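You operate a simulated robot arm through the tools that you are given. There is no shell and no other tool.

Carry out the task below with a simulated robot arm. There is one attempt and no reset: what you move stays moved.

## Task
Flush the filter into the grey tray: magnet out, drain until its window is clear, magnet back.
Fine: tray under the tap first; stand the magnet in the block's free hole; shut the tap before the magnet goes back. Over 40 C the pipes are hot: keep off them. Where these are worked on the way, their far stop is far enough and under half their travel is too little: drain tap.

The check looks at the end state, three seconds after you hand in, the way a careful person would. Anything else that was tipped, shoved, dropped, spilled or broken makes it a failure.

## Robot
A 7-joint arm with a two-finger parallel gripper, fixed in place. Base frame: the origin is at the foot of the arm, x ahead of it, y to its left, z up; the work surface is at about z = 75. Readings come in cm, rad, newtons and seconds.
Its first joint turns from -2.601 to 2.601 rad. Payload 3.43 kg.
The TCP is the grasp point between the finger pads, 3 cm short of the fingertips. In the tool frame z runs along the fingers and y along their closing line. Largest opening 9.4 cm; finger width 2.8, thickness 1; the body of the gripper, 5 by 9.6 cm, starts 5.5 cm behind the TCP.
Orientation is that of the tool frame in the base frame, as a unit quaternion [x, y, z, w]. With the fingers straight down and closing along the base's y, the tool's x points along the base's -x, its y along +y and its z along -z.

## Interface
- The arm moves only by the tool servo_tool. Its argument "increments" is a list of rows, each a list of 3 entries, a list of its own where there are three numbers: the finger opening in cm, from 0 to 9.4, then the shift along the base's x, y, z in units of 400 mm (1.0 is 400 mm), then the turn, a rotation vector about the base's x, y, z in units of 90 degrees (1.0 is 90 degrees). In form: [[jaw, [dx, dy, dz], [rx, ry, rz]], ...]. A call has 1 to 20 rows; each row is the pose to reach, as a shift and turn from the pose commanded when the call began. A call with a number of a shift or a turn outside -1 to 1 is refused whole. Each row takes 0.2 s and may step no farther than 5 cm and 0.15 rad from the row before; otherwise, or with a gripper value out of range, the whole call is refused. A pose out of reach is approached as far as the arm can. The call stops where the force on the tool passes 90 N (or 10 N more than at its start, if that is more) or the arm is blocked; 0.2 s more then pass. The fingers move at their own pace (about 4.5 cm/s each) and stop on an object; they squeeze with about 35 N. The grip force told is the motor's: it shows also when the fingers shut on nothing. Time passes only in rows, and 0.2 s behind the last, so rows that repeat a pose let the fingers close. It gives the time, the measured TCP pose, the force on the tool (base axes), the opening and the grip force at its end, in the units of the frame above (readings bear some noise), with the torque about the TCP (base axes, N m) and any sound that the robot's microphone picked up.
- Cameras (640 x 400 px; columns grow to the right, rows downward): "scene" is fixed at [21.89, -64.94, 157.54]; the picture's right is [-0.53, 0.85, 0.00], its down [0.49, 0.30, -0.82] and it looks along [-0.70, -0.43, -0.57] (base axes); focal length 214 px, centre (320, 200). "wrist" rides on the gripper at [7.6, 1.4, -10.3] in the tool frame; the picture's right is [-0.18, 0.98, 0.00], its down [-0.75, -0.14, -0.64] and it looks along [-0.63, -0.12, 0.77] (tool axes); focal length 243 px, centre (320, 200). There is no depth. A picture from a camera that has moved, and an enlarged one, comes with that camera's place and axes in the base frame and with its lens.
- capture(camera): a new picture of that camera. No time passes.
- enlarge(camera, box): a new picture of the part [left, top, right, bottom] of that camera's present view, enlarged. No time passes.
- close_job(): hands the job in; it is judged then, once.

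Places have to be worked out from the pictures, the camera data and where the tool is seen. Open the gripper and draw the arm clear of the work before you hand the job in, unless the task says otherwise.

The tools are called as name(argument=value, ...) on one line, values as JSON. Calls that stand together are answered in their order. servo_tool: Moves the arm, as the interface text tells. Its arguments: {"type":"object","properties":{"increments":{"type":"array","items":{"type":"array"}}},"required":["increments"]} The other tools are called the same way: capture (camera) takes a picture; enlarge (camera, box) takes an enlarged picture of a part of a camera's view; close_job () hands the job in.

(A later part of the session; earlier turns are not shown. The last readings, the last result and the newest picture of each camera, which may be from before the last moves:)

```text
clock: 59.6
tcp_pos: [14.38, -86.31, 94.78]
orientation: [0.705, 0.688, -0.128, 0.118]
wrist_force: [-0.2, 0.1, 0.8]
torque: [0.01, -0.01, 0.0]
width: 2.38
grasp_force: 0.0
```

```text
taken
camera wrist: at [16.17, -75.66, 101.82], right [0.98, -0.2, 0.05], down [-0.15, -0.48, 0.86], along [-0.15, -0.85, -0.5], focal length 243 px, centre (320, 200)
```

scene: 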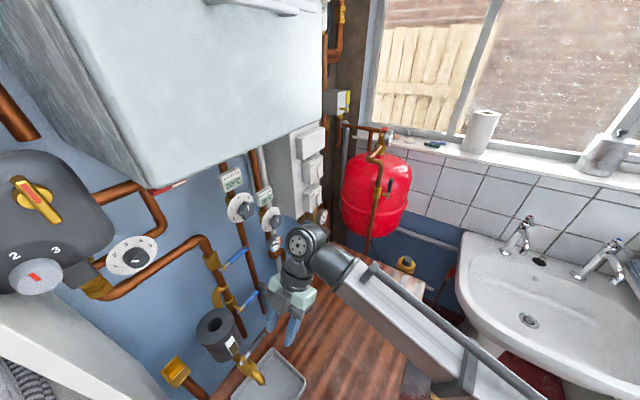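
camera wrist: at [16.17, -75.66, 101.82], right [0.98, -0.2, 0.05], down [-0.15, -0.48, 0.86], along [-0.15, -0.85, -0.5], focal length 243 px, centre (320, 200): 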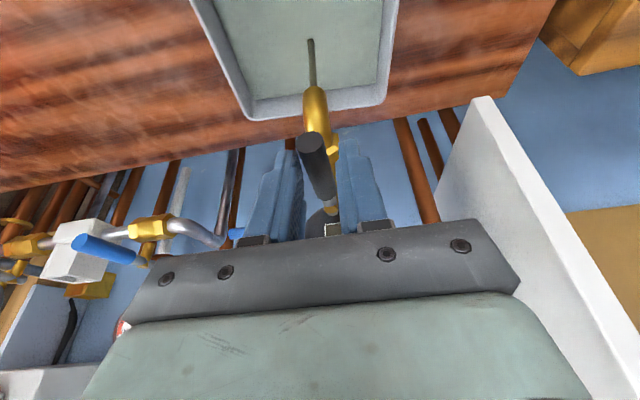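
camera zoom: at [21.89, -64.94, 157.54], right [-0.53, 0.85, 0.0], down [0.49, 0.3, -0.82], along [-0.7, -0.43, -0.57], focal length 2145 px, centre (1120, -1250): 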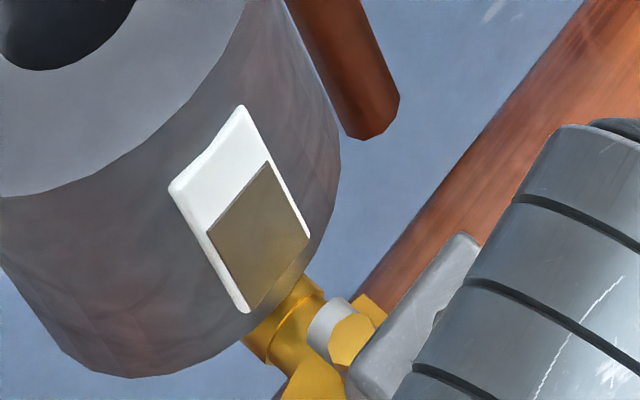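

The brown pane hasn't visibly changed, so I compare the tray level and stream closely against the earlier frames before waiting further.

enlarge(camera="wrist", box=[180, 0, 420, 150])

enlarge(camera="wrist", box=[290, 130, 360, 240])

enlarge(camera="scene", box=[180, 290, 320, 400])

```text
2.67 times, centred on (300, 75) of wrist
camera zoom: at [16.17, -75.66, 101.82], right [0.98, -0.2, 0.05], down [-0.15, -0.48, 0.86], along [-0.15, -0.85, -0.5], focal length 647 px, centre (373, 533)
```

zoom: 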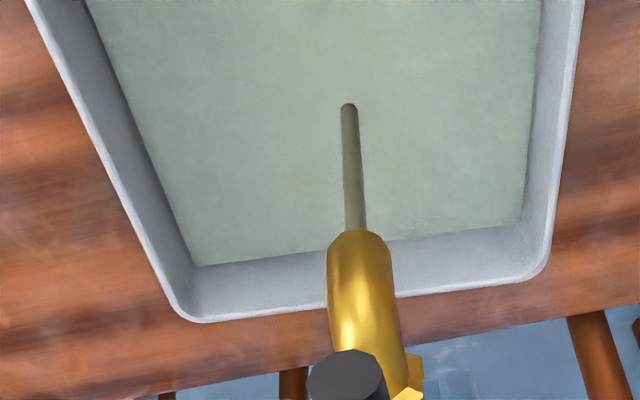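

```text
3.64 times, centred on (325, 185) of wrist
camera zoom: at [16.17, -75.66, 101.82], right [0.98, -0.2, 0.05], down [-0.15, -0.48, 0.86], along [-0.15, -0.85, -0.5], focal length 882 px, centre (302, 254)
```

zoom: 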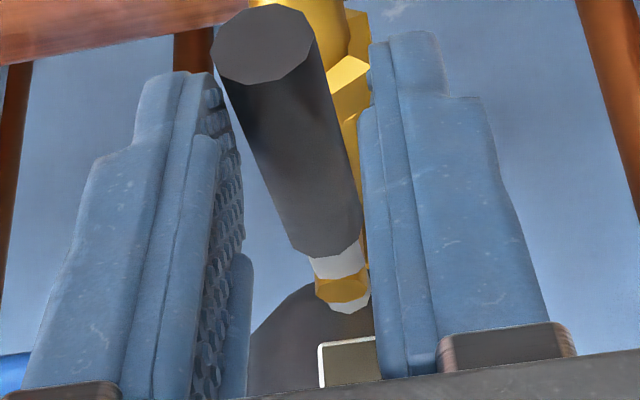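

```text
3.64 times, centred on (250, 345) of scene
camera zoom: at [21.89, -64.94, 157.54], right [-0.53, 0.85, 0.0], down [0.49, 0.3, -0.82], along [-0.7, -0.43, -0.57], focal length 780 px, centre (574, -327)
```

zoom: 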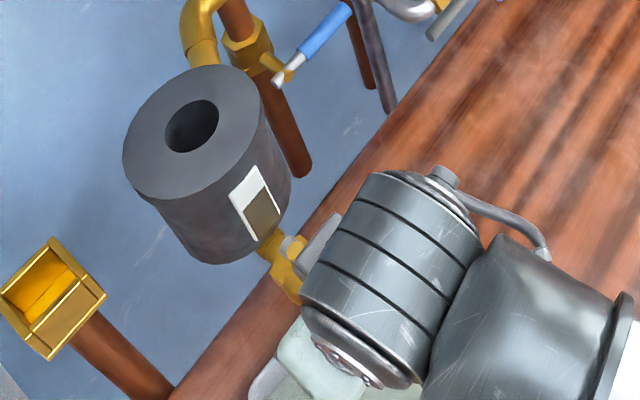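

The lever is right at 90°, pointing straight out along +y, so the tap is fully open and still running murky. I wait more, using a tight zoom on the pane to judge its colour.

enlarge(camera="scene", box=[226, 332, 242, 358])

servo_tool(increments=[[2.4, [0, 0, 0], [0, 0, 0]], [2.4, [0, 0, 0], [0, 0, 0]], [2.4, [0, 0, 0], [0, 0, 0]], [2.4, [0, 0, 0], [0, 0, 0]], [2.4, [0, 0, 0], [0, 0, 0]], [2.4, [0, 0, 0], [0, 0, 0]], [2.4, [0, 0, 0], [0, 0, 0]], [2.4, [0, 0, 0], [0, 0, 0]], [2.4, [0, 0, 0], [0, 0, 0]], [2.4, [0, 0, 0], [0, 0, 0]], [2.4, [0, 0, 0], [0, 0, 0]], [2.4, [0, 0, 0], [0, 0, 0]], [2.4, [0, 0, 0], [0, 0, 0]], [2.4, [0, 0, 0], [0, 0, 0]], [2.4, [0, 0, 0], [0, 0, 0]], [2.4, [0, 0, 0], [0, 0, 0]], [2.4, [0, 0, 0], [0, 0, 0]], [2.4, [0, 0, 0], [0, 0, 0]], [2.4, [0, 0, 0], [0, 0, 0]], [2.4, [0, 0, 0], [0, 0, 0]]])

servo_tool(increments=[[2.4, [0, 0, 0], [0, 0, 0]], [2.4, [0, 0, 0], [0, 0, 0]], [2.4, [0, 0, 0], [0, 0, 0]], [2.4, [0, 0, 0], [0, 0, 0]], [2.4, [0, 0, 0], [0, 0, 0]], [2.4, [0, 0, 0], [0, 0, 0]], [2.4, [0, 0, 0], [0, 0, 0]], [2.4, [0, 0, 0], [0, 0, 0]], [2.4, [0, 0, 0], [0, 0, 0]], [2.4, [0, 0, 0], [0, 0, 0]], [2.4, [0, 0, 0], [0, 0, 0]], [2.4, [0, 0, 0], [0, 0, 0]], [2.4, [0, 0, 0], [0, 0, 0]], [2.4, [0, 0, 0], [0, 0, 0]], [2.4, [0, 0, 0], [0, 0, 0]], [2.4, [0, 0, 0], [0, 0, 0]], [2.4, [0, 0, 0], [0, 0, 0]], [2.4, [0, 0, 0], [0, 0, 0]], [2.4, [0, 0, 0], [0, 0, 0]], [2.4, [0, 0, 0], [0, 0, 0]]])

enlarge(camera="scene", box=[226, 332, 242, 358])

enlarge(camera="wrist", box=[180, 0, 420, 150])

```text
15.38 times, centred on (234, 345) of scene
camera zoom: at [21.89, -64.94, 157.54], right [-0.53, 0.85, 0.0], down [0.49, 0.3, -0.82], along [-0.7, -0.43, -0.57], focal length 3300 px, centre (1643, -2031)
```

zoom: 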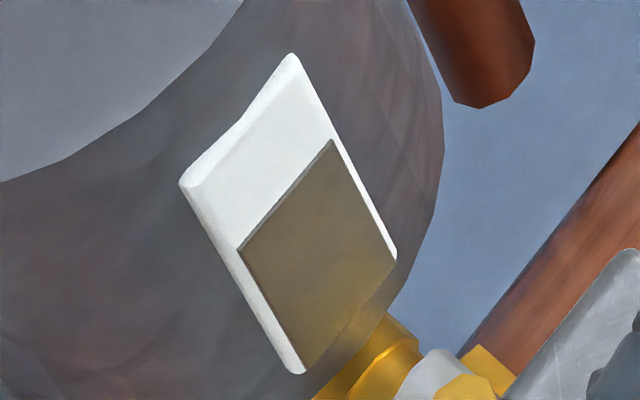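

```text
clock: 63.8
tcp_pos: [14.41, -86.35, 94.78]
orientation: [0.705, 0.688, -0.128, 0.118]
wrist_force: [0.5, 0.2, -0.2]
torque: [0.01, -0.01, -0.01]
width: 2.39
grasp_force: 0.0
```

```text
clock: 68.0
tcp_pos: [14.4, -86.27, 94.84]
orientation: [0.706, 0.687, -0.129, 0.117]
wrist_force: [-0.5, 0.3, -0.1]
torque: [-0.03, 0.03, 0.01]
width: 2.39
grasp_force: 0.0
```

```text
15.38 times, centred on (234, 345) of scene
camera zoom: at [21.89, -64.94, 157.54], right [-0.53, 0.85, 0.0], down [0.49, 0.3, -0.82], along [-0.7, -0.43, -0.57], focal length 3300 px, centre (1643, -2031)
```

zoom: 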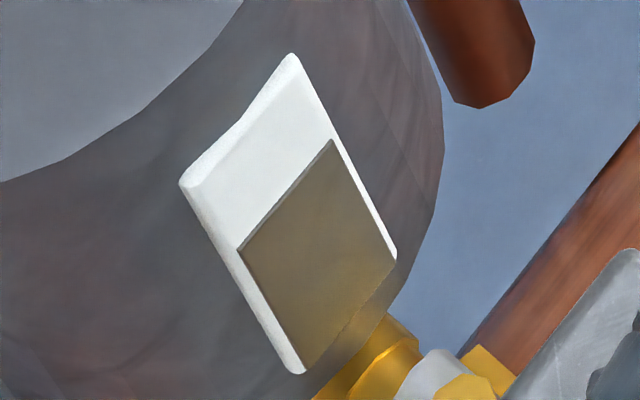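

```text
2.67 times, centred on (300, 75) of wrist
camera zoom: at [16.17, -75.66, 101.82], right [0.98, -0.2, 0.05], down [-0.15, -0.48, 0.86], along [-0.15, -0.85, -0.5], focal length 647 px, centre (373, 533)
```

zoom: 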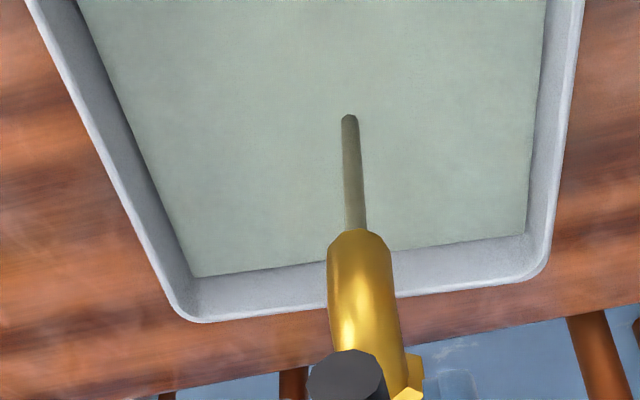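

The tray level has risen by roughly half a centimetre and the rim is still about 2 cm higher. The pane is still brown, so I keep draining and monitoring both.

servo_tool(increments=[[2.4, [0, 0, 0], [0, 0, 0]], [2.4, [0, 0, 0], [0, 0, 0]], [2.4, [0, 0, 0], [0, 0, 0]], [2.4, [0, 0, 0], [0, 0, 0]], [2.4, [0, 0, 0], [0, 0, 0]], [2.4, [0, 0, 0], [0, 0, 0]], [2.4, [0, 0, 0], [0, 0, 0]], [2.4, [0, 0, 0], [0, 0, 0]], [2.4, [0, 0, 0], [0, 0, 0]], [2.4, [0, 0, 0], [0, 0, 0]], [2.4, [0, 0, 0], [0, 0, 0]], [2.4, [0, 0, 0], [0, 0, 0]], [2.4, [0, 0, 0], [0, 0, 0]], [2.4, [0, 0, 0], [0, 0, 0]], [2.4, [0, 0, 0], [0, 0, 0]], [2.4, [0, 0, 0], [0, 0, 0]], [2.4, [0, 0, 0], [0, 0, 0]], [2.4, [0, 0, 0], [0, 0, 0]], [2.4, [0, 0, 0], [0, 0, 0]], [2.4, [0, 0, 0], [0, 0, 0]]])

enlarge(camera="scene", box=[226, 332, 242, 358])

enlarge(camera="wrist", box=[180, 0, 420, 150])

```text
clock: 72.2
tcp_pos: [14.42, -86.21, 94.88]
orientation: [0.705, 0.688, -0.129, 0.116]
wrist_force: [-0.1, 0.0, -0.1]
torque: [-0.01, -0.01, 0.02]
width: 2.41
grasp_force: 0.1
```

```text
15.38 times, centred on (234, 345) of scene
camera zoom: at [21.89, -64.94, 157.54], right [-0.53, 0.85, 0.0], down [0.49, 0.3, -0.82], along [-0.7, -0.43, -0.57], focal length 3300 px, centre (1643, -2031)
```

zoom: 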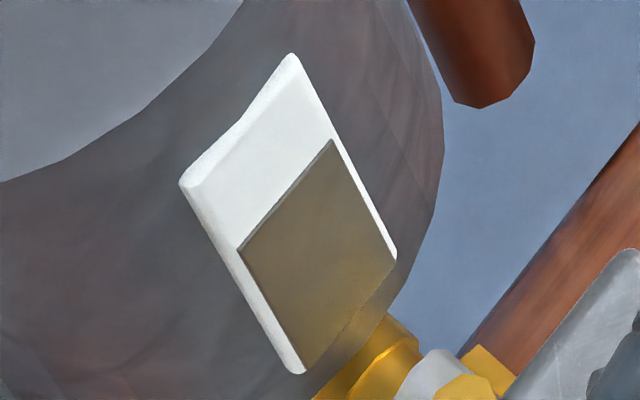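

```text
2.67 times, centred on (300, 75) of wrist
camera zoom: at [16.17, -75.66, 101.82], right [0.98, -0.2, 0.05], down [-0.15, -0.48, 0.86], along [-0.15, -0.85, -0.5], focal length 647 px, centre (373, 533)
```

zoom: 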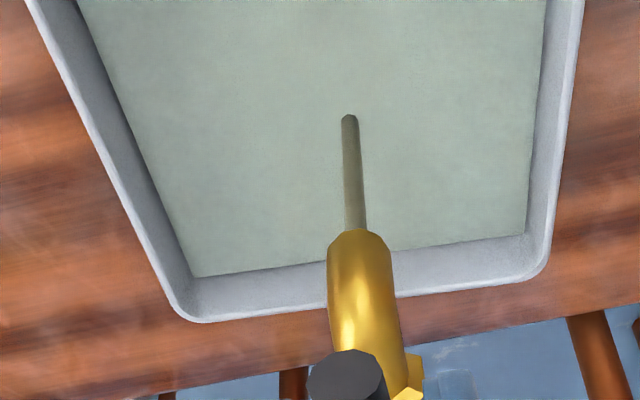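

Still murky with plenty of freeboard in the tray. I keep draining for another 8 s.

servo_tool(increments=[[2.4, [0, 0, 0], [0, 0, 0]], [2.4, [0, 0, 0], [0, 0, 0]], [2.4, [0, 0, 0], [0, 0, 0]], [2.4, [0, 0, 0], [0, 0, 0]], [2.4, [0, 0, 0], [0, 0, 0]], [2.4, [0, 0, 0], [0, 0, 0]], [2.4, [0, 0, 0], [0, 0, 0]], [2.4, [0, 0, 0], [0, 0, 0]], [2.4, [0, 0, 0], [0, 0, 0]], [2.4, [0, 0, 0], [0, 0, 0]], [2.4, [0, 0, 0], [0, 0, 0]], [2.4, [0, 0, 0], [0, 0, 0]], [2.4, [0, 0, 0], [0, 0, 0]], [2.4, [0, 0, 0], [0, 0, 0]], [2.4, [0, 0, 0], [0, 0, 0]], [2.4, [0, 0, 0], [0, 0, 0]], [2.4, [0, 0, 0], [0, 0, 0]], [2.4, [0, 0, 0], [0, 0, 0]], [2.4, [0, 0, 0], [0, 0, 0]], [2.4, [0, 0, 0], [0, 0, 0]]])

servo_tool(increments=[[2.4, [0, 0, 0], [0, 0, 0]], [2.4, [0, 0, 0], [0, 0, 0]], [2.4, [0, 0, 0], [0, 0, 0]], [2.4, [0, 0, 0], [0, 0, 0]], [2.4, [0, 0, 0], [0, 0, 0]], [2.4, [0, 0, 0], [0, 0, 0]], [2.4, [0, 0, 0], [0, 0, 0]], [2.4, [0, 0, 0], [0, 0, 0]], [2.4, [0, 0, 0], [0, 0, 0]], [2.4, [0, 0, 0], [0, 0, 0]], [2.4, [0, 0, 0], [0, 0, 0]], [2.4, [0, 0, 0], [0, 0, 0]], [2.4, [0, 0, 0], [0, 0, 0]], [2.4, [0, 0, 0], [0, 0, 0]], [2.4, [0, 0, 0], [0, 0, 0]], [2.4, [0, 0, 0], [0, 0, 0]], [2.4, [0, 0, 0], [0, 0, 0]], [2.4, [0, 0, 0], [0, 0, 0]], [2.4, [0, 0, 0], [0, 0, 0]], [2.4, [0, 0, 0], [0, 0, 0]]])

enlarge(camera="scene", box=[226, 332, 242, 358])

enlarge(camera="wrist", box=[180, 0, 420, 150])

```text
clock: 76.4
tcp_pos: [14.41, -86.24, 94.79]
orientation: [0.705, 0.688, -0.128, 0.118]
wrist_force: [0.6, 0.1, -1.0]
torque: [0.0, -0.02, -0.01]
width: 2.37
grasp_force: 0.0
```

```text
clock: 80.6
tcp_pos: [14.37, -86.24, 94.89]
orientation: [0.705, 0.688, -0.129, 0.117]
wrist_force: [0.3, -0.9, -0.3]
torque: [-0.02, 0.0, 0.02]
width: 2.39
grasp_force: 0.1
```

```text
15.38 times, centred on (234, 345) of scene
camera zoom: at [21.89, -64.94, 157.54], right [-0.53, 0.85, 0.0], down [0.49, 0.3, -0.82], along [-0.7, -0.43, -0.57], focal length 3300 px, centre (1643, -2031)
```

zoom: 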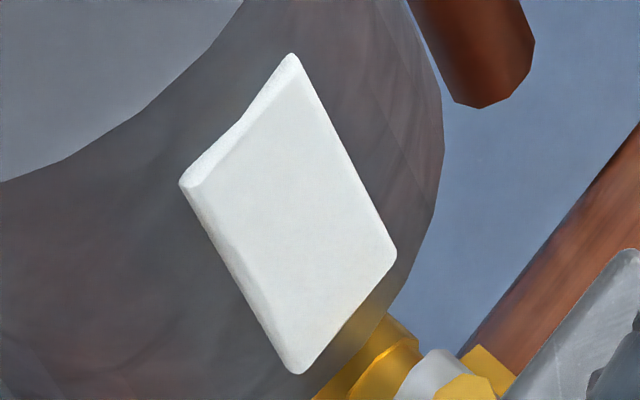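

```text
2.67 times, centred on (300, 75) of wrist
camera zoom: at [16.17, -75.66, 101.82], right [0.98, -0.2, 0.05], down [-0.15, -0.48, 0.86], along [-0.15, -0.85, -0.5], focal length 647 px, centre (373, 533)
```

zoom: 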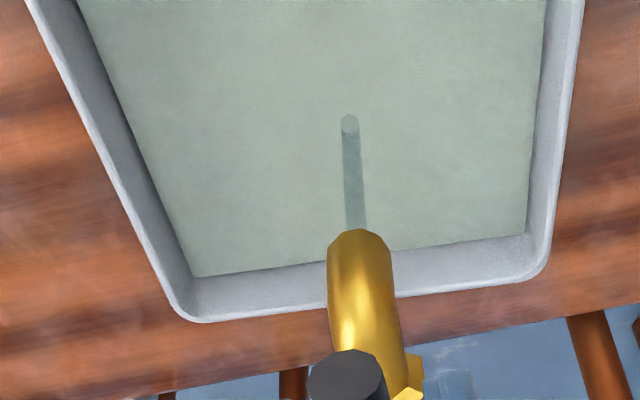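

The window is now fully clear and the stream runs clear. I swing the lever back along the same arc to shut the tap.

servo_tool(increments=[[2.4, [-0.0228, 0.0001, 0], [0, 0, 0.0844]], [2.4, [-0.0453, -0.0028, 0], [0, 0, 0.1689]], [2.4, [-0.0673, -0.0086, 0], [0, 0, 0.2533]], [2.4, [-0.0883, -0.0173, 0], [0, 0, 0.3378]], [2.4, [-0.108, -0.0288, 0], [0, 0, 0.4222]], [2.4, [-0.126, -0.0427, 0], [0, 0, 0.5067]], [2.4, [-0.142, -0.0589, 0], [0, 0, 0.5911]], [2.4, [-0.1558, -0.077, 0], [0, 0, 0.6756]], [2.4, [-0.167, -0.0968, 0], [0, 0, 0.76]], [2.4, [-0.1755, -0.1179, 0], [0, 0, 0.8444]], [2.4, [-0.1811, -0.14, 0], [0, 0, 0.9289]], [2.4, [-0.1835, -0.159, 0], [0, 0, 1.0]]])

capture(camera="wrist")

enlarge(camera="scene", box=[180, 290, 320, 400])

```text
clock: 83.2
tcp_pos: [7.03, -92.62, 94.84]
orientation: [0.012, 0.985, -0.008, 0.174]
wrist_force: [0.9, -0.4, -0.1]
torque: [0.01, 0.05, 0.0]
width: 2.39
grasp_force: 0.1
```

```text
taken
camera wrist: at [-3.6, -90.86, 101.85], right [0.2, 0.98, 0.05], down [0.48, -0.14, 0.86], along [0.85, -0.14, -0.5], focal length 243 px, centre (320, 200)
```

wrist: 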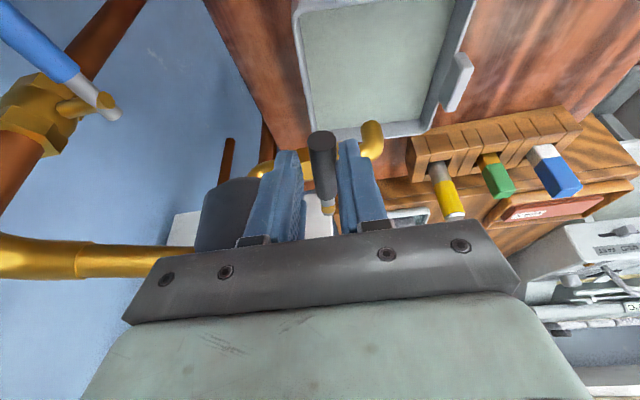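

```text
3.64 times, centred on (250, 345) of scene
camera zoom: at [21.89, -64.94, 157.54], right [-0.53, 0.85, 0.0], down [0.49, 0.3, -0.82], along [-0.7, -0.43, -0.57], focal length 780 px, centre (574, -327)
```

zoom: 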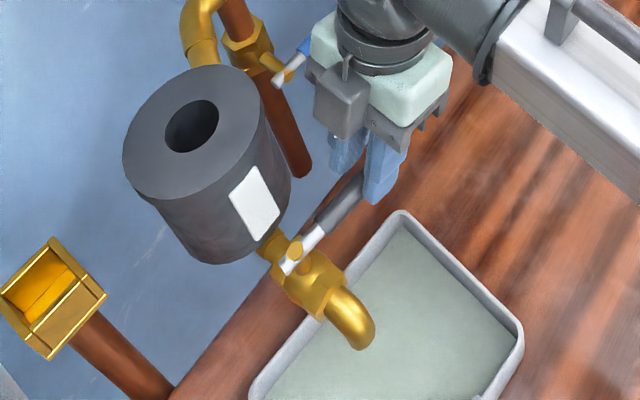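

The stream has stopped. I press a few degrees further so the lever seats on its closed stop, watching the force.

servo_tool(increments=[[2.4, [-0.0002, -0.0075, 0], [0, 0, 0.0278]], [2.4, [-0.0004, -0.015, 0], [0, 0, 0.0556]], [2.4, [-0.0004, -0.015, 0], [0, 0, 0.0556]]])

enlarge(camera="wrist", box=[220, 80, 420, 240])

```text
clock: 84.0
tcp_pos: [6.83, -93.24, 94.89]
orientation: [-0.031, 0.984, 0.0, 0.174]
wrist_force: [0.1, 0.3, -0.1]
torque: [0.02, 0.03, -0.01]
width: 2.4
grasp_force: 0.1
```

```text
2.50 times, centred on (320, 160) of wrist
camera zoom: at [-3.75, -92.37, 101.88], right [0.11, 0.99, 0.05], down [0.5, -0.1, 0.86], along [0.86, -0.07, -0.5], focal length 606 px, centre (320, 300)
```

zoom: 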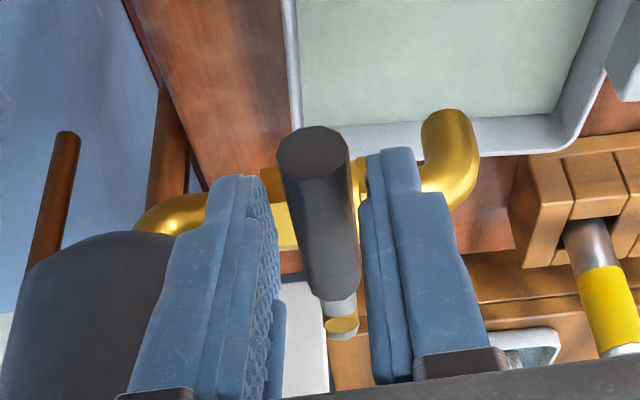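

The lever looks back in line with -x, but there's no stop force yet, so I press about 4° more to confirm the stop.

servo_tool(increments=[[2.4, [0.0003, -0.0062, 0], [0, 0, 0.0222]], [2.4, [0.0007, -0.0123, 0], [0, 0, 0.0444]]])

enlarge(camera="wrist", box=[220, 80, 420, 240])

```text
clock: 84.6
tcp_pos: [6.95, -93.69, 94.83]
orientation: [-0.065, 0.983, 0.006, 0.174]
wrist_force: [0.4, 3.0, 0.1]
torque: [0.1, -0.07, 0.03]
width: 2.57
grasp_force: 2.2
```

```text
2.50 times, centred on (320, 160) of wrist
camera zoom: at [-3.73, -93.58, 101.89], right [0.04, 1.0, 0.05], down [0.5, -0.07, 0.86], along [0.86, -0.01, -0.5], focal length 606 px, centre (320, 300)
```

zoom: 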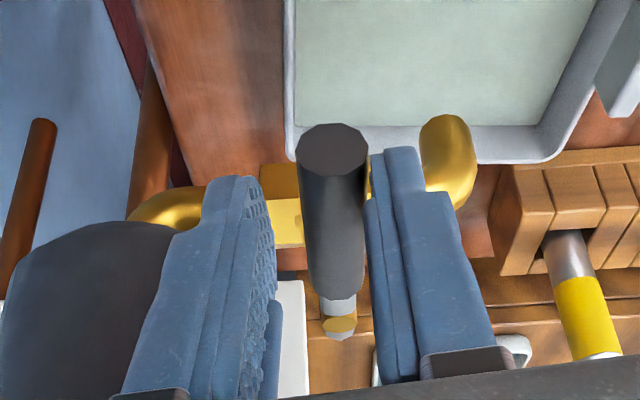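

The finger is now being pushed back (3 N, width 2.57), so the lever has met its closed stop. I press slightly once more to confirm, then re-centre.

servo_tool(increments=[[2.4, [0.0006, -0.006, 0], [0, 0, 0.02]], [2.4, [0.0006, -0.006, 0], [0, 0, 0.02]]])

enlarge(camera="scene", box=[180, 290, 320, 400])

```text
clock: 85.2
tcp_pos: [7.03, -93.87, 94.95]
orientation: [-0.081, 0.981, 0.008, 0.174]
wrist_force: [2.6, 8.8, -0.7]
torque: [0.27, -0.11, -0.04]
width: 2.89
grasp_force: 4.3
```

```text
3.64 times, centred on (250, 345) of scene
camera zoom: at [21.89, -64.94, 157.54], right [-0.53, 0.85, 0.0], down [0.49, 0.3, -0.82], along [-0.7, -0.43, -0.57], focal length 780 px, centre (574, -327)
```

zoom: 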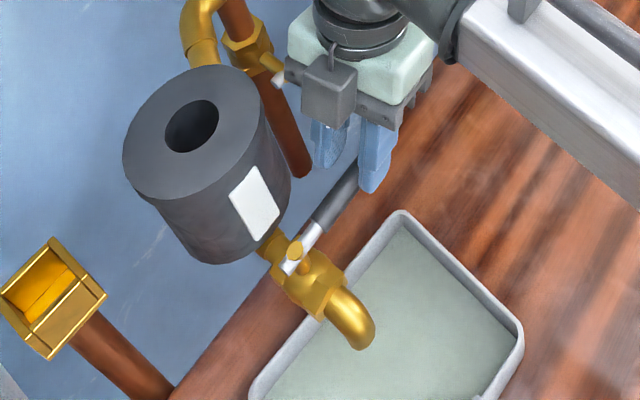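

The 9 N resistance confirms the tap is shut on its stop. I re-centre off the lever, open, and lift straight up.

servo_tool(increments=[[2.6, [-0.001, 0.012, 0], [0, 0, -0.045]], [3.2, [-0.001, 0.02, 0], [0, 0, -0.09]], [4, [-0.001, 0.02, 0], [0, 0, -0.09]], [4, [-0.001, 0.02, 0.0], [0, 0, -0.09]], [4, [-0.001, 0.02, 0.05], [0, 0, -0.09]], [4, [-0.001, 0.02, 0.12], [0, 0, -0.09]], [4, [-0.001, 0.04, 0.22], [0, 0, -0.09]], [4, [-0.001, 0.1, 0.3], [0, 0, -0.09]], [4, [-0.001, 0.16, 0.33], [0, 0, -0.09]], [4, [-0.001, 0.16, 0.33], [0, 0, -0.09]]])

capture(camera="wrist")

capture(camera="scene")

```text
clock: 87.4
tcp_pos: [6.96, -87.56, 108.18]
orientation: [-0.01, 0.985, -0.004, 0.175]
wrist_force: [0.1, -0.7, -0.6]
torque: [0.01, 0.03, 0.03]
width: 3.98
grasp_force: 0.1
```

```text
taken
camera wrist: at [-3.67, -86.29, 115.04], right [0.15, 0.99, 0.05], down [0.49, -0.12, 0.86], along [0.86, -0.11, -0.5], focal length 243 px, centre (320, 200)
```

wrist: 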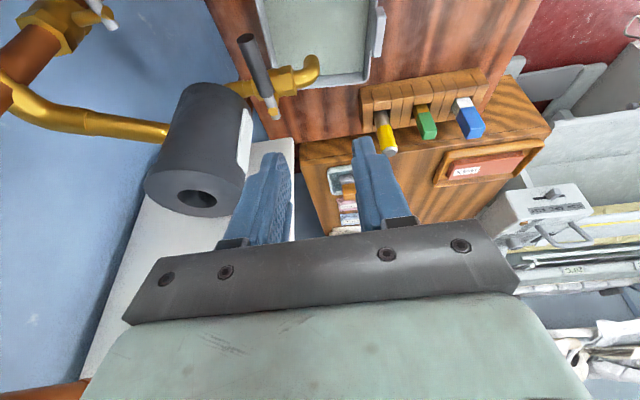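

```text
taken
```

scene: 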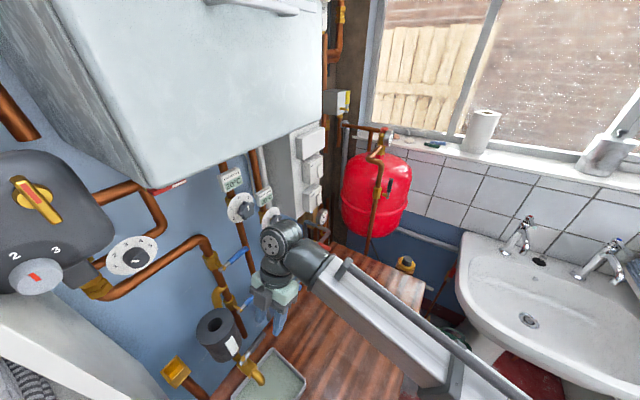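

The tap is shut with no flow. Now I go back for the magnet: first I restore the 30° lean, then yaw -66° while moving above the block.

servo_tool(increments=[[5.5, [0, 0.03, 0], [0, -0.04, 0]], [5.5, [0, 0.06, 0], [0, -0.08, 0]], [5.5, [0, 0.09, 0], [0, -0.111, 0]], [5.5, [0, 0.09, 0], [0, -0.111, 0]]])

servo_tool(increments=[[5.5, [0.05, 0.0, 0], [0, 0, -0.085]], [5.5, [0.12, 0.01, 0], [0, 0, -0.17]], [5.5, [0.2, 0.02, 0], [0, 0, -0.255]], [5.5, [0.28, 0.03, 0], [0, 0, -0.34]], [5.5, [0.36, 0.04, 0], [0, 0, -0.425]], [5.5, [0.44, 0.05, 0], [0, 0, -0.51]], [5.5, [0.5, 0.06, -0.02], [0, 0, -0.595]], [5.5, [0.54, 0.06, -0.06], [0, 0, -0.68]], [5.5, [0.55, 0.06, -0.1], [0, 0, -0.733]], [5.5, [0.55, 0.06, -0.1], [0, 0, -0.733]]])

capture(camera="wrist")

enlarge(camera="scene", box=[180, 290, 320, 400])

```text
clock: 88.4
tcp_pos: [7.1, -83.93, 108.05]
orientation: [-0.011, 0.966, -0.004, 0.259]
wrist_force: [0.0, -1.0, 0.1]
torque: [0.0, 0.01, 0.0]
width: 5.52
grasp_force: 0.1
```

```text
clock: 90.6
tcp_pos: [28.92, -81.47, 104.08]
orientation: [0.518, 0.815, -0.145, 0.215]
wrist_force: [0.3, -0.4, -0.6]
torque: [0.0, -0.02, 0.03]
width: 5.5
grasp_force: 0.1
```

```text
taken
camera wrist: at [25.38, -70.29, 109.1], right [0.96, 0.27, 0.08], down [0.02, -0.35, 0.93], along [0.28, -0.9, -0.35], focal length 243 px, centre (320, 200)
```

wrist: 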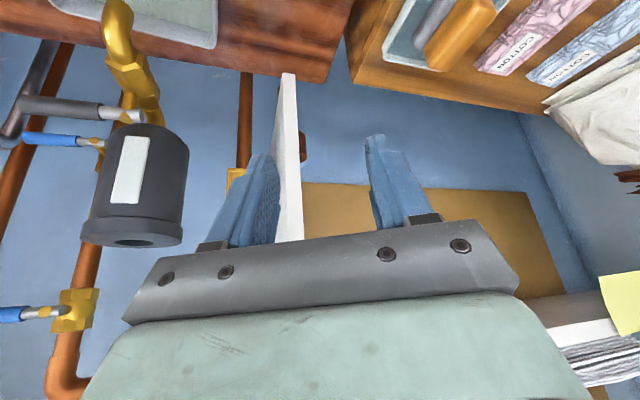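

```text
3.64 times, centred on (250, 345) of scene
camera zoom: at [21.89, -64.94, 157.54], right [-0.53, 0.85, 0.0], down [0.49, 0.3, -0.82], along [-0.7, -0.43, -0.57], focal length 780 px, centre (574, -327)
```

zoom: 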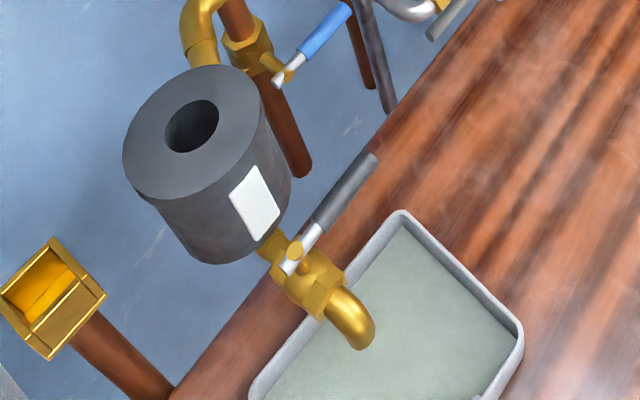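

The scene confirms the lever shut, the window white and the tray holding the water. I align over the magnet at y=-78 and come down part way to check.

servo_tool(increments=[[5.5, [0.001, 0.04, 0], [0, 0, 0]], [5.5, [0.002, 0.086, -0.03], [0, 0, 0]], [5.5, [0.002, 0.086, -0.12], [0, 0, 0]], [5.5, [0.002, 0.086, -0.22], [0, 0, 0]], [5.5, [0.002, 0.086, -0.22], [0, 0, 0]]])

capture(camera="wrist")

```text
clock: 91.8
tcp_pos: [28.9, -78.09, 95.11]
orientation: [0.517, 0.816, -0.145, 0.215]
wrist_force: [-0.5, 0.2, 0.0]
torque: [0.02, 0.0, 0.01]
width: 5.49
grasp_force: 0.1
```

```text
taken
camera wrist: at [25.47, -66.89, 100.15], right [0.96, 0.27, 0.08], down [0.02, -0.35, 0.93], along [0.28, -0.89, -0.35], focal length 243 px, centre (320, 200)
```

wrist: 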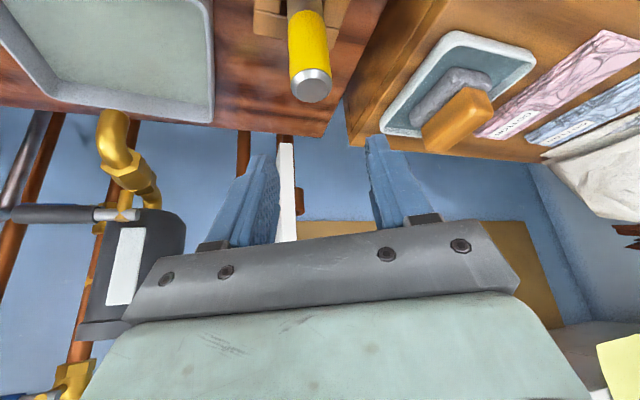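

The magnet top is at about (29.2, -78.5), between the fingers. I descend to z≈86.1 at (29.1, -78.25).

servo_tool(increments=[[5.5, [0.004, -0.004, -0.07], [0, 0, 0]], [5.5, [0.004, -0.004, -0.14], [0, 0, 0]], [5.5, [0.004, -0.004, -0.19], [0, 0, 0]], [5.5, [0.004, -0.004, -0.225], [0, 0, 0]], [5.5, [0.004, -0.004, -0.225], [0, 0, 0]]])

capture(camera="wrist")

```text
clock: 93.0
tcp_pos: [29.17, -78.34, 86.19]
orientation: [0.517, 0.816, -0.144, 0.215]
wrist_force: [-0.3, 0.5, 0.0]
torque: [-0.01, 0.02, -0.01]
width: 5.51
grasp_force: 0.0
```

```text
taken
camera wrist: at [25.7, -67.07, 91.22], right [0.96, 0.27, 0.08], down [0.02, -0.35, 0.93], along [0.28, -0.89, -0.35], focal length 243 px, centre (320, 200)
```

wrist: 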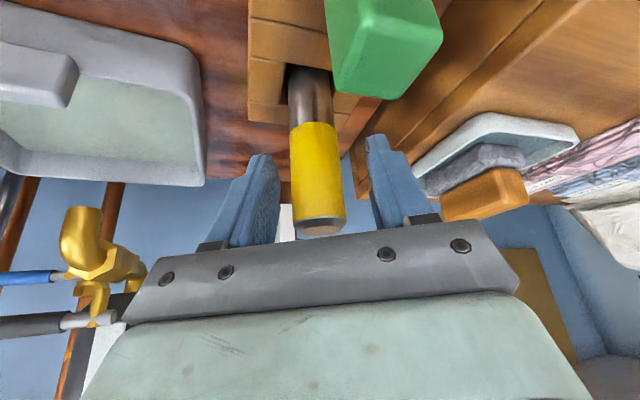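

The magnet is centred between the pads. I close on it.

servo_tool(increments=[[4, [0, 0, 0], [0, 0, 0]], [2.5, [0, 0, 0], [0, 0, 0]], [0, [0, 0, 0], [0, 0, 0]], [0, [0, 0, 0], [0, 0, 0]], [0, [0, 0, 0], [0, 0, 0]], [0, [0, 0, 0], [0, 0, 0]]])

capture(camera="wrist")

```text
clock: 94.4
tcp_pos: [29.25, -78.31, 86.19]
orientation: [0.517, 0.816, -0.144, 0.214]
wrist_force: [0.1, -0.2, -0.3]
torque: [0.0, 0.01, -0.01]
width: 2.84
grasp_force: 35.3
```

```text
taken
camera wrist: at [25.7, -67.08, 91.24], right [0.96, 0.27, 0.08], down [0.02, -0.35, 0.93], along [0.28, -0.89, -0.35], focal length 243 px, centre (320, 200)
```

wrist: 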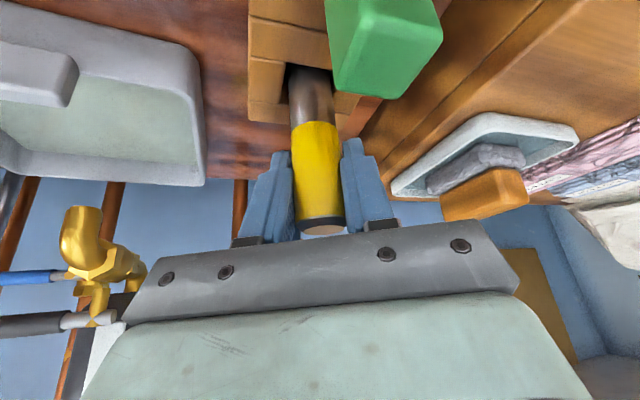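

Gripped at 2.84 cm. I lift straight up out of the hole, slowly at first.

servo_tool(increments=[[0, [0, 0, 0.02], [0, 0, 0]], [0, [0, 0, 0.05], [0, 0, 0]], [0, [0, 0, 0.09], [0, 0, 0]], [0, [0, 0, 0.14], [0, 0, 0]], [0, [0, 0, 0.2], [0, 0, 0]], [0, [0, 0, 0.27], [0, 0, 0]], [0, [0, 0, 0.34], [0, 0, 0]], [0, [0, 0, 0.34], [0, 0, 0]]])

capture(camera="wrist")

enlarge(camera="wrist", box=[220, 0, 420, 240])

```text
clock: 96.2
tcp_pos: [29.33, -78.36, 99.9]
orientation: [0.517, 0.816, -0.145, 0.215]
wrist_force: [-0.3, 0.2, -0.8]
torque: [-0.02, -0.01, 0.01]
width: 2.84
grasp_force: 35.0
```

```text
taken
camera wrist: at [25.69, -67.04, 104.88], right [0.96, 0.27, 0.08], down [0.02, -0.36, 0.93], along [0.28, -0.89, -0.35], focal length 243 px, centre (320, 200)
```

wrist: 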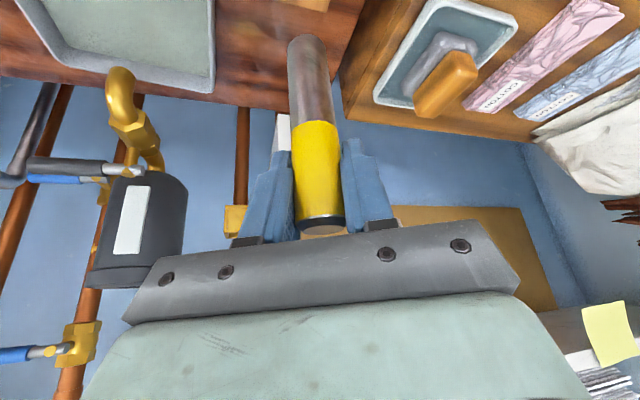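

```text
1.67 times, centred on (320, 120) of wrist
camera zoom: at [25.69, -67.04, 104.88], right [0.96, 0.27, 0.08], down [0.02, -0.36, 0.93], along [0.28, -0.89, -0.35], focal length 404 px, centre (320, 333)
```

zoom: 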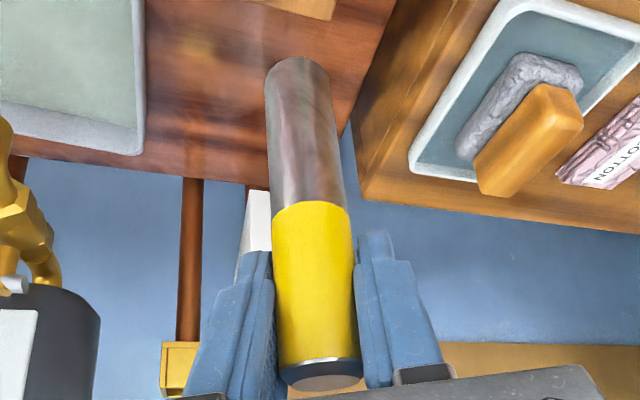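

The magnet is out of the block and nearly vertical in the grip. I carry it back along the same route, up to z≈117, yawing -25°, and stop just short of the filter.

servo_tool(increments=[[0, [-0.0025, 0, 0.0575], [0, 0, 0]], [0, [-0.0425, -0.0175, 0.1375], [0, 0, -0.038]], [0, [-0.1025, -0.0475, 0.2175], [0, 0, -0.078]], [0, [-0.1725, -0.0875, 0.2875], [0, 0, -0.118]], [0, [-0.2425, -0.1375, 0.3475], [0, 0, -0.158]], [0, [-0.3125, -0.2075, 0.4], [0, 0, -0.198]], [0, [-0.36, -0.2975, 0.435], [0, 0, -0.238]], [0, [-0.386, -0.3975, 0.435], [0, 0, -0.278]], [0, [-0.386, -0.46, 0.435], [0, 0, -0.278]], [0, [-0.386, -0.46, 0.435], [0, 0, -0.278]]])

capture(camera="wrist")

capture(camera="scene")

```text
clock: 98.4
tcp_pos: [13.72, -96.77, 117.21]
orientation: [0.681, 0.684, -0.188, 0.179]
wrist_force: [0.4, -0.3, -0.7]
torque: [-0.01, 0.02, -0.04]
width: 2.81
grasp_force: 35.3
```

```text
taken
camera wrist: at [15.21, -85.03, 122.21], right [0.98, -0.16, 0.08], down [-0.13, -0.33, 0.93], along [-0.12, -0.93, -0.35], focal length 243 px, centre (320, 200)
```

wrist: 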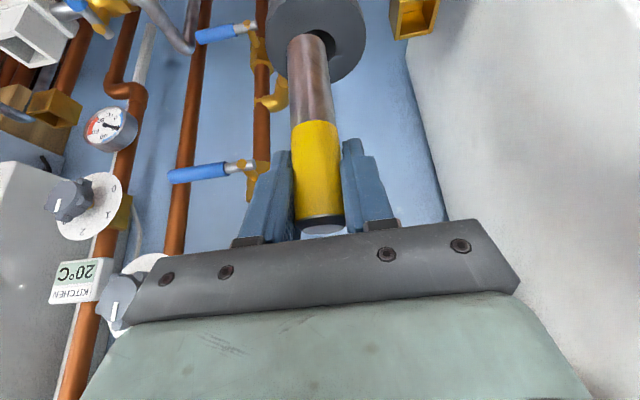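

```text
taken
```

scene: 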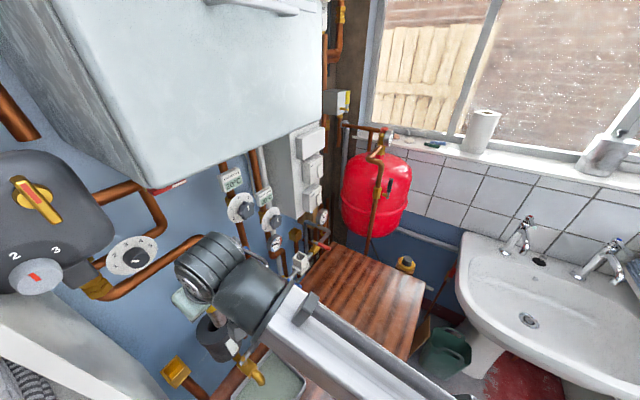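

Comparing with the extraction view, the magnet now leans a degree or two, with its lower end toward -x. I zoom in to measure this before alignment.

enlarge(camera="wrist", box=[250, 0, 390, 240])

enlarge(camera="wrist", box=[250, 0, 390, 100])

enlarge(camera="scene", box=[165, 280, 265, 370])

```text
1.67 times, centred on (320, 120) of wrist
camera zoom: at [15.21, -85.03, 122.21], right [0.98, -0.16, 0.08], down [-0.13, -0.33, 0.93], along [-0.12, -0.93, -0.35], focal length 404 px, centre (320, 333)
```

zoom: 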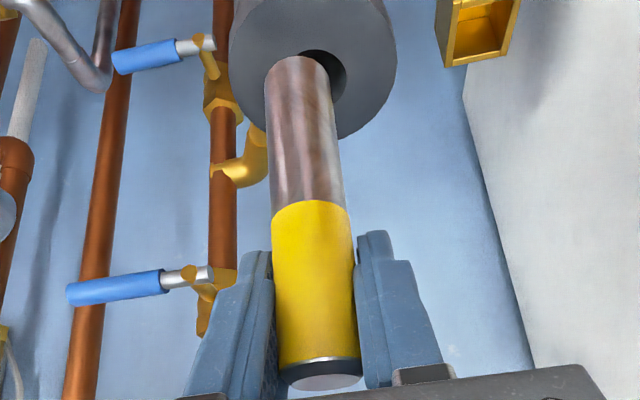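

```text
4.00 times, centred on (320, 50) of wrist
camera zoom: at [15.21, -85.03, 122.21], right [0.98, -0.16, 0.08], down [-0.13, -0.33, 0.93], along [-0.12, -0.93, -0.35], focal length 970 px, centre (320, 800)
```

zoom: 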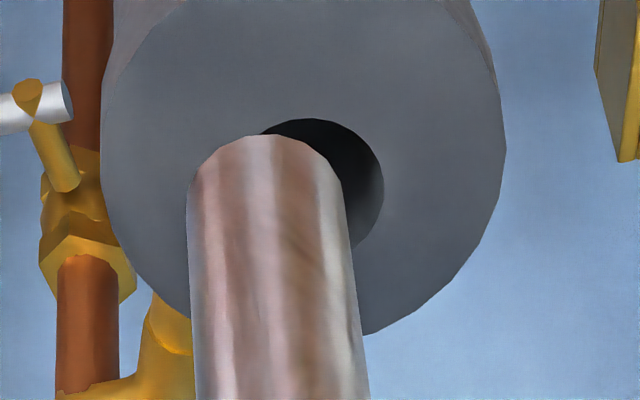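

```text
4.44 times, centred on (215, 325) of scene
camera zoom: at [21.89, -64.94, 157.54], right [-0.53, 0.85, 0.0], down [0.49, 0.3, -0.82], along [-0.7, -0.43, -0.57], focal length 953 px, centre (787, -356)
```

zoom: 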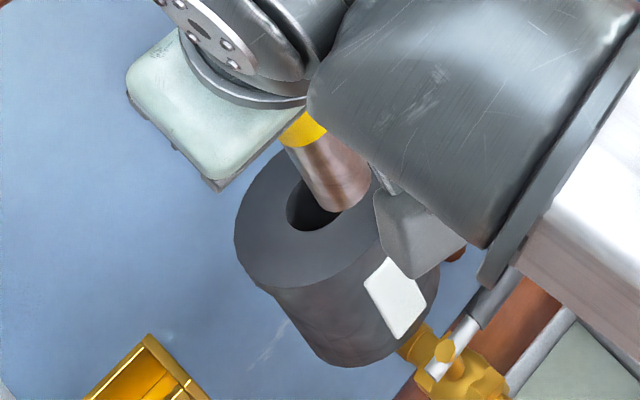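

The shaft measures within a degree of vertical, and the filter's hole has roughly 0.4 cm clearance all round. I move in -y over the hole and lower until the end is about 1.5 cm above it, then check both views.

servo_tool(increments=[[0, [0.001, -0.035, 0], [0, 0, 0]], [0, [0.001, -0.071, 0], [0, 0, 0]], [0, [0.001, -0.071, -0.03], [0, 0, 0]], [0, [0.001, -0.071, -0.06], [0, 0, 0]], [0, [0.001, -0.071, -0.06], [0, 0, 0]]])

enlarge(camera="wrist", box=[250, 0, 390, 100])

enlarge(camera="scene", box=[175, 290, 255, 360])

```text
clock: 99.6
tcp_pos: [13.9, -99.57, 114.83]
orientation: [0.681, 0.684, -0.188, 0.178]
wrist_force: [0.1, -0.2, -1.2]
torque: [0.02, 0.01, 0.01]
width: 2.82
grasp_force: 35.4
```

```text
4.00 times, centred on (320, 50) of wrist
camera zoom: at [15.33, -87.86, 119.85], right [0.98, -0.16, 0.08], down [-0.13, -0.33, 0.93], along [-0.12, -0.93, -0.35], focal length 970 px, centre (320, 800)
```

zoom: 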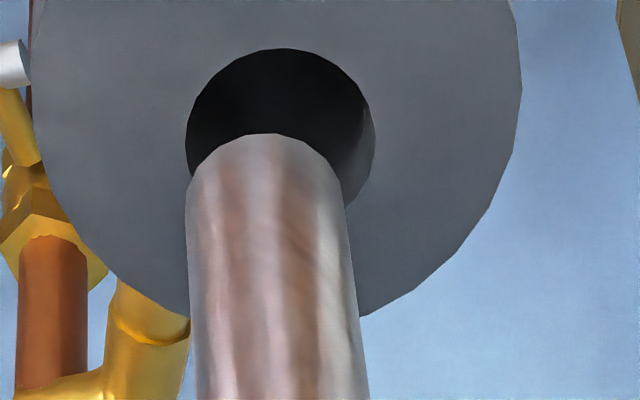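

```text
5.71 times, centred on (215, 325) of scene
camera zoom: at [21.89, -64.94, 157.54], right [-0.53, 0.85, 0.0], down [0.49, 0.3, -0.82], along [-0.7, -0.43, -0.57], focal length 1226 px, centre (920, -514)
```

zoom: 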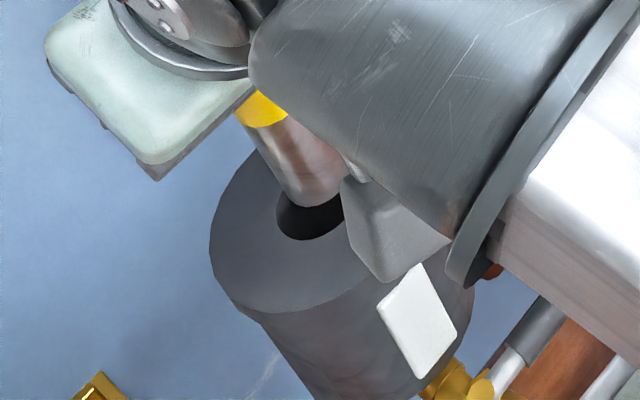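

By apparent size the magnet may sit somewhat nearer the base in this grip than at extraction, so I need a parallax-free check. I shift +0.2 cm in x and lower 1.4 cm so the shaft's end is closer to the hole plane.

servo_tool(increments=[[0, [0.005, 0, -0.015], [0, 0, 0]], [0, [0.005, 0, -0.035], [0, 0, 0]], [0, [0.005, 0, -0.035], [0, 0, 0]]])

enlarge(camera="wrist", box=[250, 0, 390, 100])

enlarge(camera="scene", box=[175, 290, 255, 360])

```text
clock: 100.4
tcp_pos: [14.05, -99.59, 113.43]
orientation: [0.682, 0.684, -0.188, 0.178]
wrist_force: [-0.7, 0.3, -1.1]
torque: [-0.01, -0.01, 0.03]
width: 2.8
grasp_force: 34.8
```

```text
4.00 times, centred on (320, 50) of wrist
camera zoom: at [15.51, -87.85, 118.47], right [0.98, -0.16, 0.08], down [-0.13, -0.33, 0.93], along [-0.12, -0.93, -0.35], focal length 970 px, centre (320, 800)
```

zoom: 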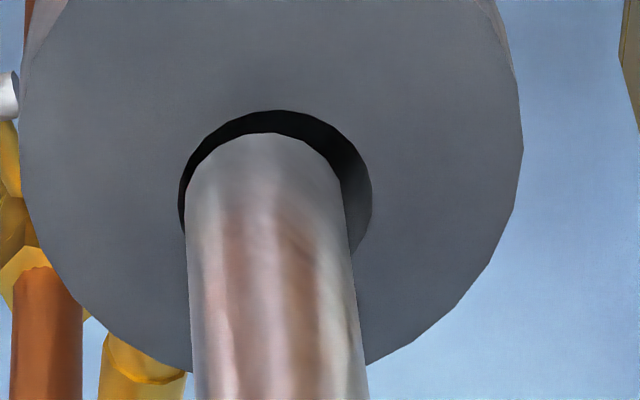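

```text
5.71 times, centred on (215, 325) of scene
camera zoom: at [21.89, -64.94, 157.54], right [-0.53, 0.85, 0.0], down [0.49, 0.3, -0.82], along [-0.7, -0.43, -0.57], focal length 1226 px, centre (920, -514)
```

zoom: 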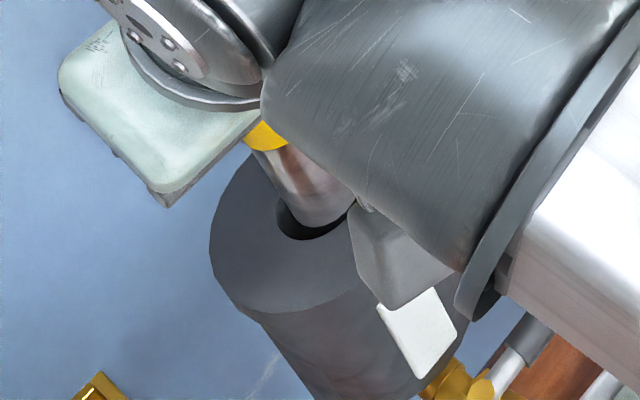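

The end is now about half a centimetre above the hole plane. In the wrist view the gaps suggest moving about 0.2 cm to +x and 0.4 cm to -y; I check against a tighter scene zoom.

enlarge(camera="scene", box=[195, 305, 235, 335])

enlarge(camera="wrist", box=[280, 15, 350, 65])

```text
13.33 times, centred on (215, 320) of scene
camera zoom: at [21.89, -64.94, 157.54], right [-0.53, 0.85, 0.0], down [0.49, 0.3, -0.82], along [-0.7, -0.43, -0.57], focal length 2860 px, centre (1720, -1400)
```

zoom: 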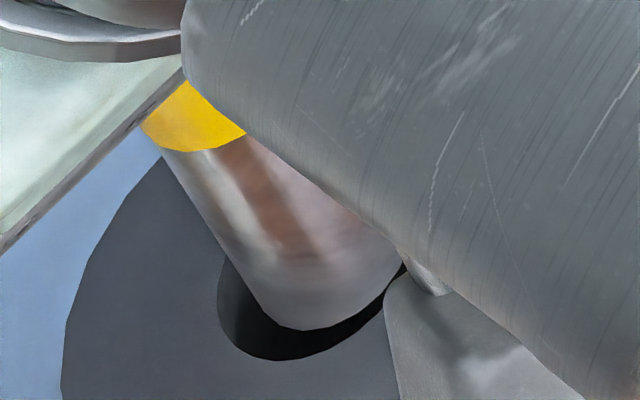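

```text
8.00 times, centred on (315, 40) of wrist
camera zoom: at [15.51, -87.85, 118.47], right [0.98, -0.16, 0.08], down [-0.13, -0.33, 0.93], along [-0.12, -0.93, -0.35], focal length 1941 px, centre (360, 1480)
```

zoom: 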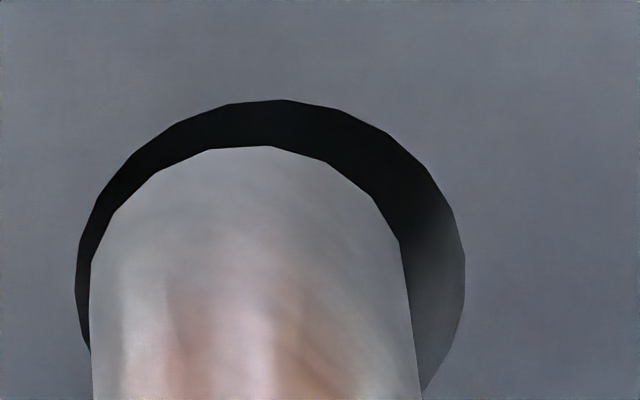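

Both cameras look from the same side, so y and height trade off. From the magnet's apparent diameter I judge it about 0.8 cm too near the base and 1.1 cm above the hole. I shift -0.8 cm in y and +0.1 in x at constant height and look again.

servo_tool(increments=[[0, [0.0025, -0.01, 0], [0, 0, 0]], [0, [0.0025, -0.02, 0], [0, 0, 0]], [0, [0.0025, -0.02, 0], [0, 0, 0]]])

enlarge(camera="wrist", box=[280, 15, 350, 65])

enlarge(camera="scene", box=[195, 305, 235, 335])

```text
clock: 101.2
tcp_pos: [14.19, -100.31, 113.43]
orientation: [0.682, 0.684, -0.187, 0.178]
wrist_force: [-0.3, 0.1, -1.9]
torque: [-0.02, -0.02, 0.02]
width: 2.8
grasp_force: 34.9
```

```text
8.00 times, centred on (315, 40) of wrist
camera zoom: at [15.62, -88.65, 118.47], right [0.98, -0.16, 0.08], down [-0.13, -0.33, 0.93], along [-0.12, -0.93, -0.35], focal length 1941 px, centre (360, 1480)
```

zoom: 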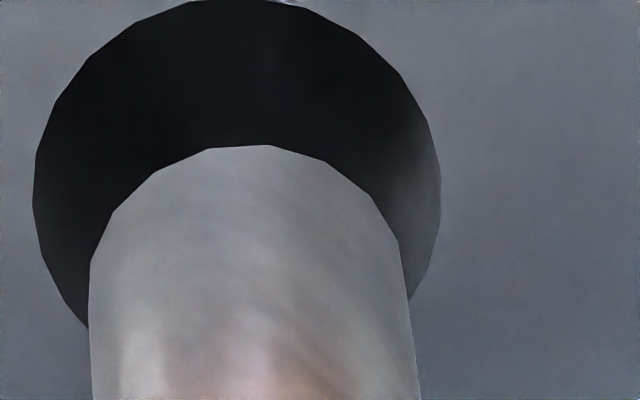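

```text
13.33 times, centred on (215, 320) of scene
camera zoom: at [21.89, -64.94, 157.54], right [-0.53, 0.85, 0.0], down [0.49, 0.3, -0.82], along [-0.7, -0.43, -0.57], focal length 2860 px, centre (1720, -1400)
```

zoom: 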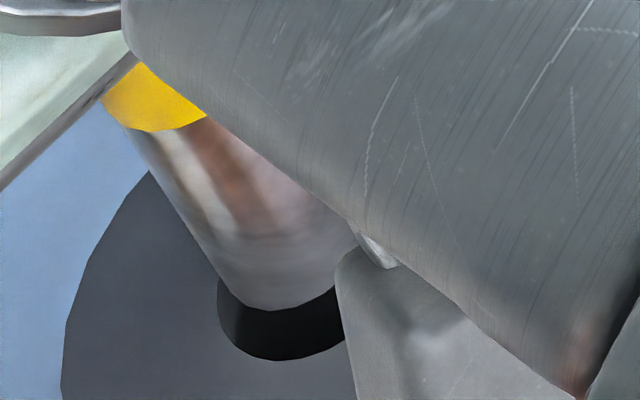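

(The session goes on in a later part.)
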